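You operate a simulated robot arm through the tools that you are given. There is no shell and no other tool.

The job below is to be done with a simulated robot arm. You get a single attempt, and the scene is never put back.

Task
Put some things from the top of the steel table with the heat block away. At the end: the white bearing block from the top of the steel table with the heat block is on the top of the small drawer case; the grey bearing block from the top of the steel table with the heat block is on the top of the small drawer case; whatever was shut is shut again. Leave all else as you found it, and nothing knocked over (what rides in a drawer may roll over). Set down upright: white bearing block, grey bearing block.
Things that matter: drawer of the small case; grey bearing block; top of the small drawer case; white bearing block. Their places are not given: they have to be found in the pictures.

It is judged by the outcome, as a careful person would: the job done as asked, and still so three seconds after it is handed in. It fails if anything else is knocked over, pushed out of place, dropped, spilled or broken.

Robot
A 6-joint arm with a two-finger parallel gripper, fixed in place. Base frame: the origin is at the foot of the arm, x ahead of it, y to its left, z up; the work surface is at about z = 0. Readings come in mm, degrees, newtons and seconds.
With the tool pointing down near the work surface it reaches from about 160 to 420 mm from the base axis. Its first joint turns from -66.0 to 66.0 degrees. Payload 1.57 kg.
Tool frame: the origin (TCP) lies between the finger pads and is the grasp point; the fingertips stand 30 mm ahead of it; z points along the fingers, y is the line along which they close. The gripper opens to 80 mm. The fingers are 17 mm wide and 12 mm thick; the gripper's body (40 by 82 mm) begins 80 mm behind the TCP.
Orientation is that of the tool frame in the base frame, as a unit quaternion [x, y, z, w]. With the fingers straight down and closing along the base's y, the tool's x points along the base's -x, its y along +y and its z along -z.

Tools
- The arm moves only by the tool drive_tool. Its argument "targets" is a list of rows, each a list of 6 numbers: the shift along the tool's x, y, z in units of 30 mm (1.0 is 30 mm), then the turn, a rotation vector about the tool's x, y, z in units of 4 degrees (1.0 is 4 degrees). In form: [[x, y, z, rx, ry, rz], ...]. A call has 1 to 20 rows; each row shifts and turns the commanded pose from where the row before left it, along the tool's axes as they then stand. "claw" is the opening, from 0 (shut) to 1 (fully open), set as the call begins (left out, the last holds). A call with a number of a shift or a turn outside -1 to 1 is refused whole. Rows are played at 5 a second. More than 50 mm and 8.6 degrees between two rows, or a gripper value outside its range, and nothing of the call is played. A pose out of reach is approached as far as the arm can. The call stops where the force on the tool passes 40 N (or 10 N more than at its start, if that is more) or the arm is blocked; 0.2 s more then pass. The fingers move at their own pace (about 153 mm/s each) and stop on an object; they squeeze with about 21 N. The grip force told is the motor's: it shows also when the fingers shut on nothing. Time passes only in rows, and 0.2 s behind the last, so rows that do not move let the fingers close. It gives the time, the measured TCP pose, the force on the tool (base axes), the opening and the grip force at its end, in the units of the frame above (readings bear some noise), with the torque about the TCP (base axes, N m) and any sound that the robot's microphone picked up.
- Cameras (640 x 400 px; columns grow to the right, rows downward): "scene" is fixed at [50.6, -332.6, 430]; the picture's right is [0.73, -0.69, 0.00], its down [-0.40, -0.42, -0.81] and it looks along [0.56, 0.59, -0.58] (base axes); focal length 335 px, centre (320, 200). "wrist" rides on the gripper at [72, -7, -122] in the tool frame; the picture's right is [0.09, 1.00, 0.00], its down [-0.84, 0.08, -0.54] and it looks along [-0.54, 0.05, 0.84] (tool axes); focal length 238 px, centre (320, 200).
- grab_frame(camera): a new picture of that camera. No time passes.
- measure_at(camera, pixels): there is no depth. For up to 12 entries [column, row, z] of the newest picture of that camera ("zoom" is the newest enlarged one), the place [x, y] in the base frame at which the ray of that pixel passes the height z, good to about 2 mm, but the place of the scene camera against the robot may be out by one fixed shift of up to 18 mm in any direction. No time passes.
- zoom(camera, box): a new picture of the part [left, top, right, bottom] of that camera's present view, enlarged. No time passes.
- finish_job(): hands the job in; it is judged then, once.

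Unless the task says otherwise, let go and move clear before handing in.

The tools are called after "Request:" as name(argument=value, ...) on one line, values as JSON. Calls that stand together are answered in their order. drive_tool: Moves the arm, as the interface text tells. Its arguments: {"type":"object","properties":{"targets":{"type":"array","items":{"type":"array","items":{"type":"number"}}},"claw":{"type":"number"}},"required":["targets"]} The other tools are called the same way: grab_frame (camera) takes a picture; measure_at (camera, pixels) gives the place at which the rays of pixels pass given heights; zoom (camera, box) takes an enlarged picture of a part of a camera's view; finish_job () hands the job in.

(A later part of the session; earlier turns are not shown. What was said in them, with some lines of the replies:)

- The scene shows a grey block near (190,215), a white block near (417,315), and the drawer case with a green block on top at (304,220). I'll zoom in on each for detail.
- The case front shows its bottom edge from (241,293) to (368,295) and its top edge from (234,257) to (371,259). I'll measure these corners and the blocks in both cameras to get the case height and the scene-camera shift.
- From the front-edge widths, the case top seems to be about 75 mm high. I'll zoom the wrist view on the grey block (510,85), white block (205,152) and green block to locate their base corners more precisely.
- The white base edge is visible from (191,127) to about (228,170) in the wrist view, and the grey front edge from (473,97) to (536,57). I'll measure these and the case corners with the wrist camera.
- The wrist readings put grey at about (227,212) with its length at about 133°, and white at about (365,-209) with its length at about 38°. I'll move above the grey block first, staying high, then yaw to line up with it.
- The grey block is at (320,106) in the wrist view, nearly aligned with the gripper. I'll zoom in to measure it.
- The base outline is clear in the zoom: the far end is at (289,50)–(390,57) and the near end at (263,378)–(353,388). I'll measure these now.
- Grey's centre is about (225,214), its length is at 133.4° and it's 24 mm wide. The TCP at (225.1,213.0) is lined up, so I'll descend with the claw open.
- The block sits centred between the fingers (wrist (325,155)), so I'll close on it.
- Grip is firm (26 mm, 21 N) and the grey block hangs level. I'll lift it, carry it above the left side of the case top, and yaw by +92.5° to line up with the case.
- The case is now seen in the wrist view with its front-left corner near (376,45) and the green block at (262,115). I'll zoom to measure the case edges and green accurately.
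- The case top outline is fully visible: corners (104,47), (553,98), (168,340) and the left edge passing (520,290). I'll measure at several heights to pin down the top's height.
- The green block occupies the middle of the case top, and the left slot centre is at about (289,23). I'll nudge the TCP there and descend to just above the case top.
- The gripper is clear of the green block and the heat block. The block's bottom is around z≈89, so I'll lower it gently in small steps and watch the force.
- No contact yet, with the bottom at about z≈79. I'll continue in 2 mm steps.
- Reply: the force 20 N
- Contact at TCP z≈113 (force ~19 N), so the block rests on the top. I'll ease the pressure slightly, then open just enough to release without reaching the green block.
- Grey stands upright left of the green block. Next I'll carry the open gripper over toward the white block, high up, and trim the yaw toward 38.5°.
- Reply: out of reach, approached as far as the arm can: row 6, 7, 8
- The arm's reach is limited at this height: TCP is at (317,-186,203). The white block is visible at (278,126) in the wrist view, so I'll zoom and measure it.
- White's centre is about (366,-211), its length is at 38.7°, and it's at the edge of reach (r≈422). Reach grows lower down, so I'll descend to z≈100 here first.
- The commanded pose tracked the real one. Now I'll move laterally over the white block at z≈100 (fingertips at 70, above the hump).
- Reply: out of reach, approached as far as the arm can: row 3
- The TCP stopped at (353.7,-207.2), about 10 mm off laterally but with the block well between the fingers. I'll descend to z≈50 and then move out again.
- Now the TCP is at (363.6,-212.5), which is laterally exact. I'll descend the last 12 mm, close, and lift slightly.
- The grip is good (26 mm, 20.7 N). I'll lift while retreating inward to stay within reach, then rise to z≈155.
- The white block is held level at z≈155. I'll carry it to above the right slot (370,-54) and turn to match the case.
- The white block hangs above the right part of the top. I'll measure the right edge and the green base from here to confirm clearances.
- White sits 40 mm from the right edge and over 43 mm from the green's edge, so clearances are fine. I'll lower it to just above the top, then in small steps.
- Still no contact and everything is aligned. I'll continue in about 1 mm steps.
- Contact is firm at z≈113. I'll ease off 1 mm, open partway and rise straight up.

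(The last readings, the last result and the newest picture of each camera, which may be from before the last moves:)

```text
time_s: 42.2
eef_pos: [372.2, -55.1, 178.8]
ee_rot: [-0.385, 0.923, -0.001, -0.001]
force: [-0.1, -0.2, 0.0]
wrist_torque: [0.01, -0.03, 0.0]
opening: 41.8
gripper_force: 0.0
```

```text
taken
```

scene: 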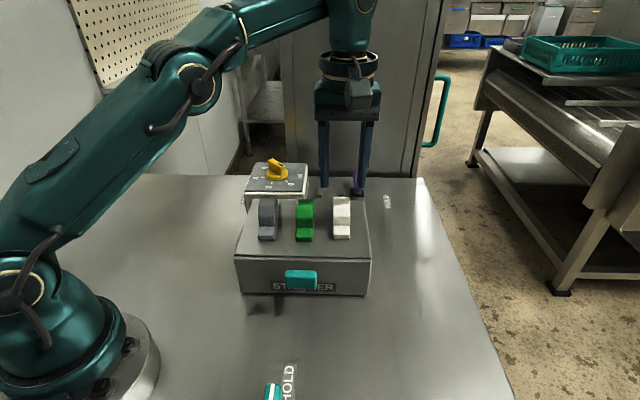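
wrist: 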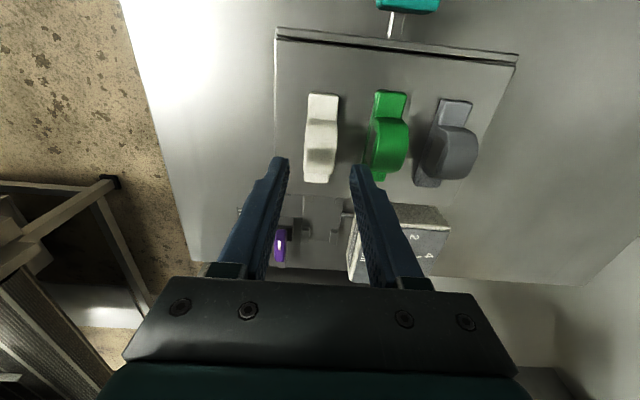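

Both blocks stand upright on either side of the green one. I'll move the arm further clear and check that the drawer front is unchanged.

Request:
drive_tool(targets=[[0.4, 0.3, -0.7, 0, 0, 0], [0.5, 0.4, -0.6, 0, 0, 0], [0.6, 0.5, 0, 0, 0, 0], [0, 0, 0, 0, 0, 0]])

Request:
zoom(camera="scene", box=[220, 150, 400, 300])

```text
time_s: 43.2
eef_pos: [315.2, -62.0, 219.4]
ee_rot: [-0.384, 0.923, 0.0, 0.001]
force: [0.0, -0.3, 0.7]
wrist_torque: [-0.01, -0.03, 0.01]
opening: 41.5
gripper_force: 0.0
```

```text
2.67 times, centred on (310, 225) of scene
```

zoom: 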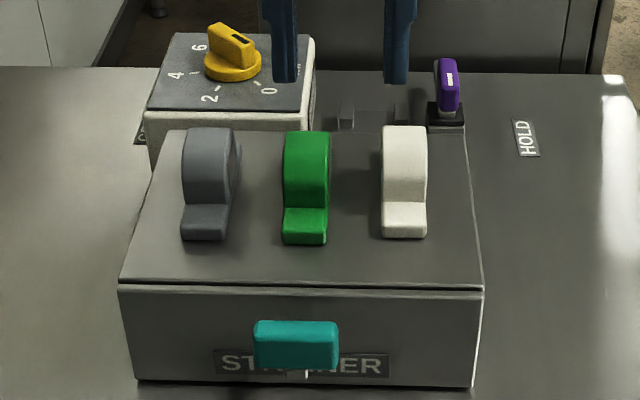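

The case, drawer, knob, lever and green block are at the same pixels as at the start, and both the grey and white blocks stand upright on top. The gripper is clear, so I'm handing in.

Request:
finish_job()

```text
The job is handed in.
```

The grey and white bearing blocks are both standing upright on top of the small drawer case, one on each side of the green block. I've handed the job in; no result has come back yet.

In the last picture, the case, green block, yellow knob and purple lever were where they started. The drawer was shut at the start and I never opened it. Both blocks were released and the gripper moved clear before I handed in.
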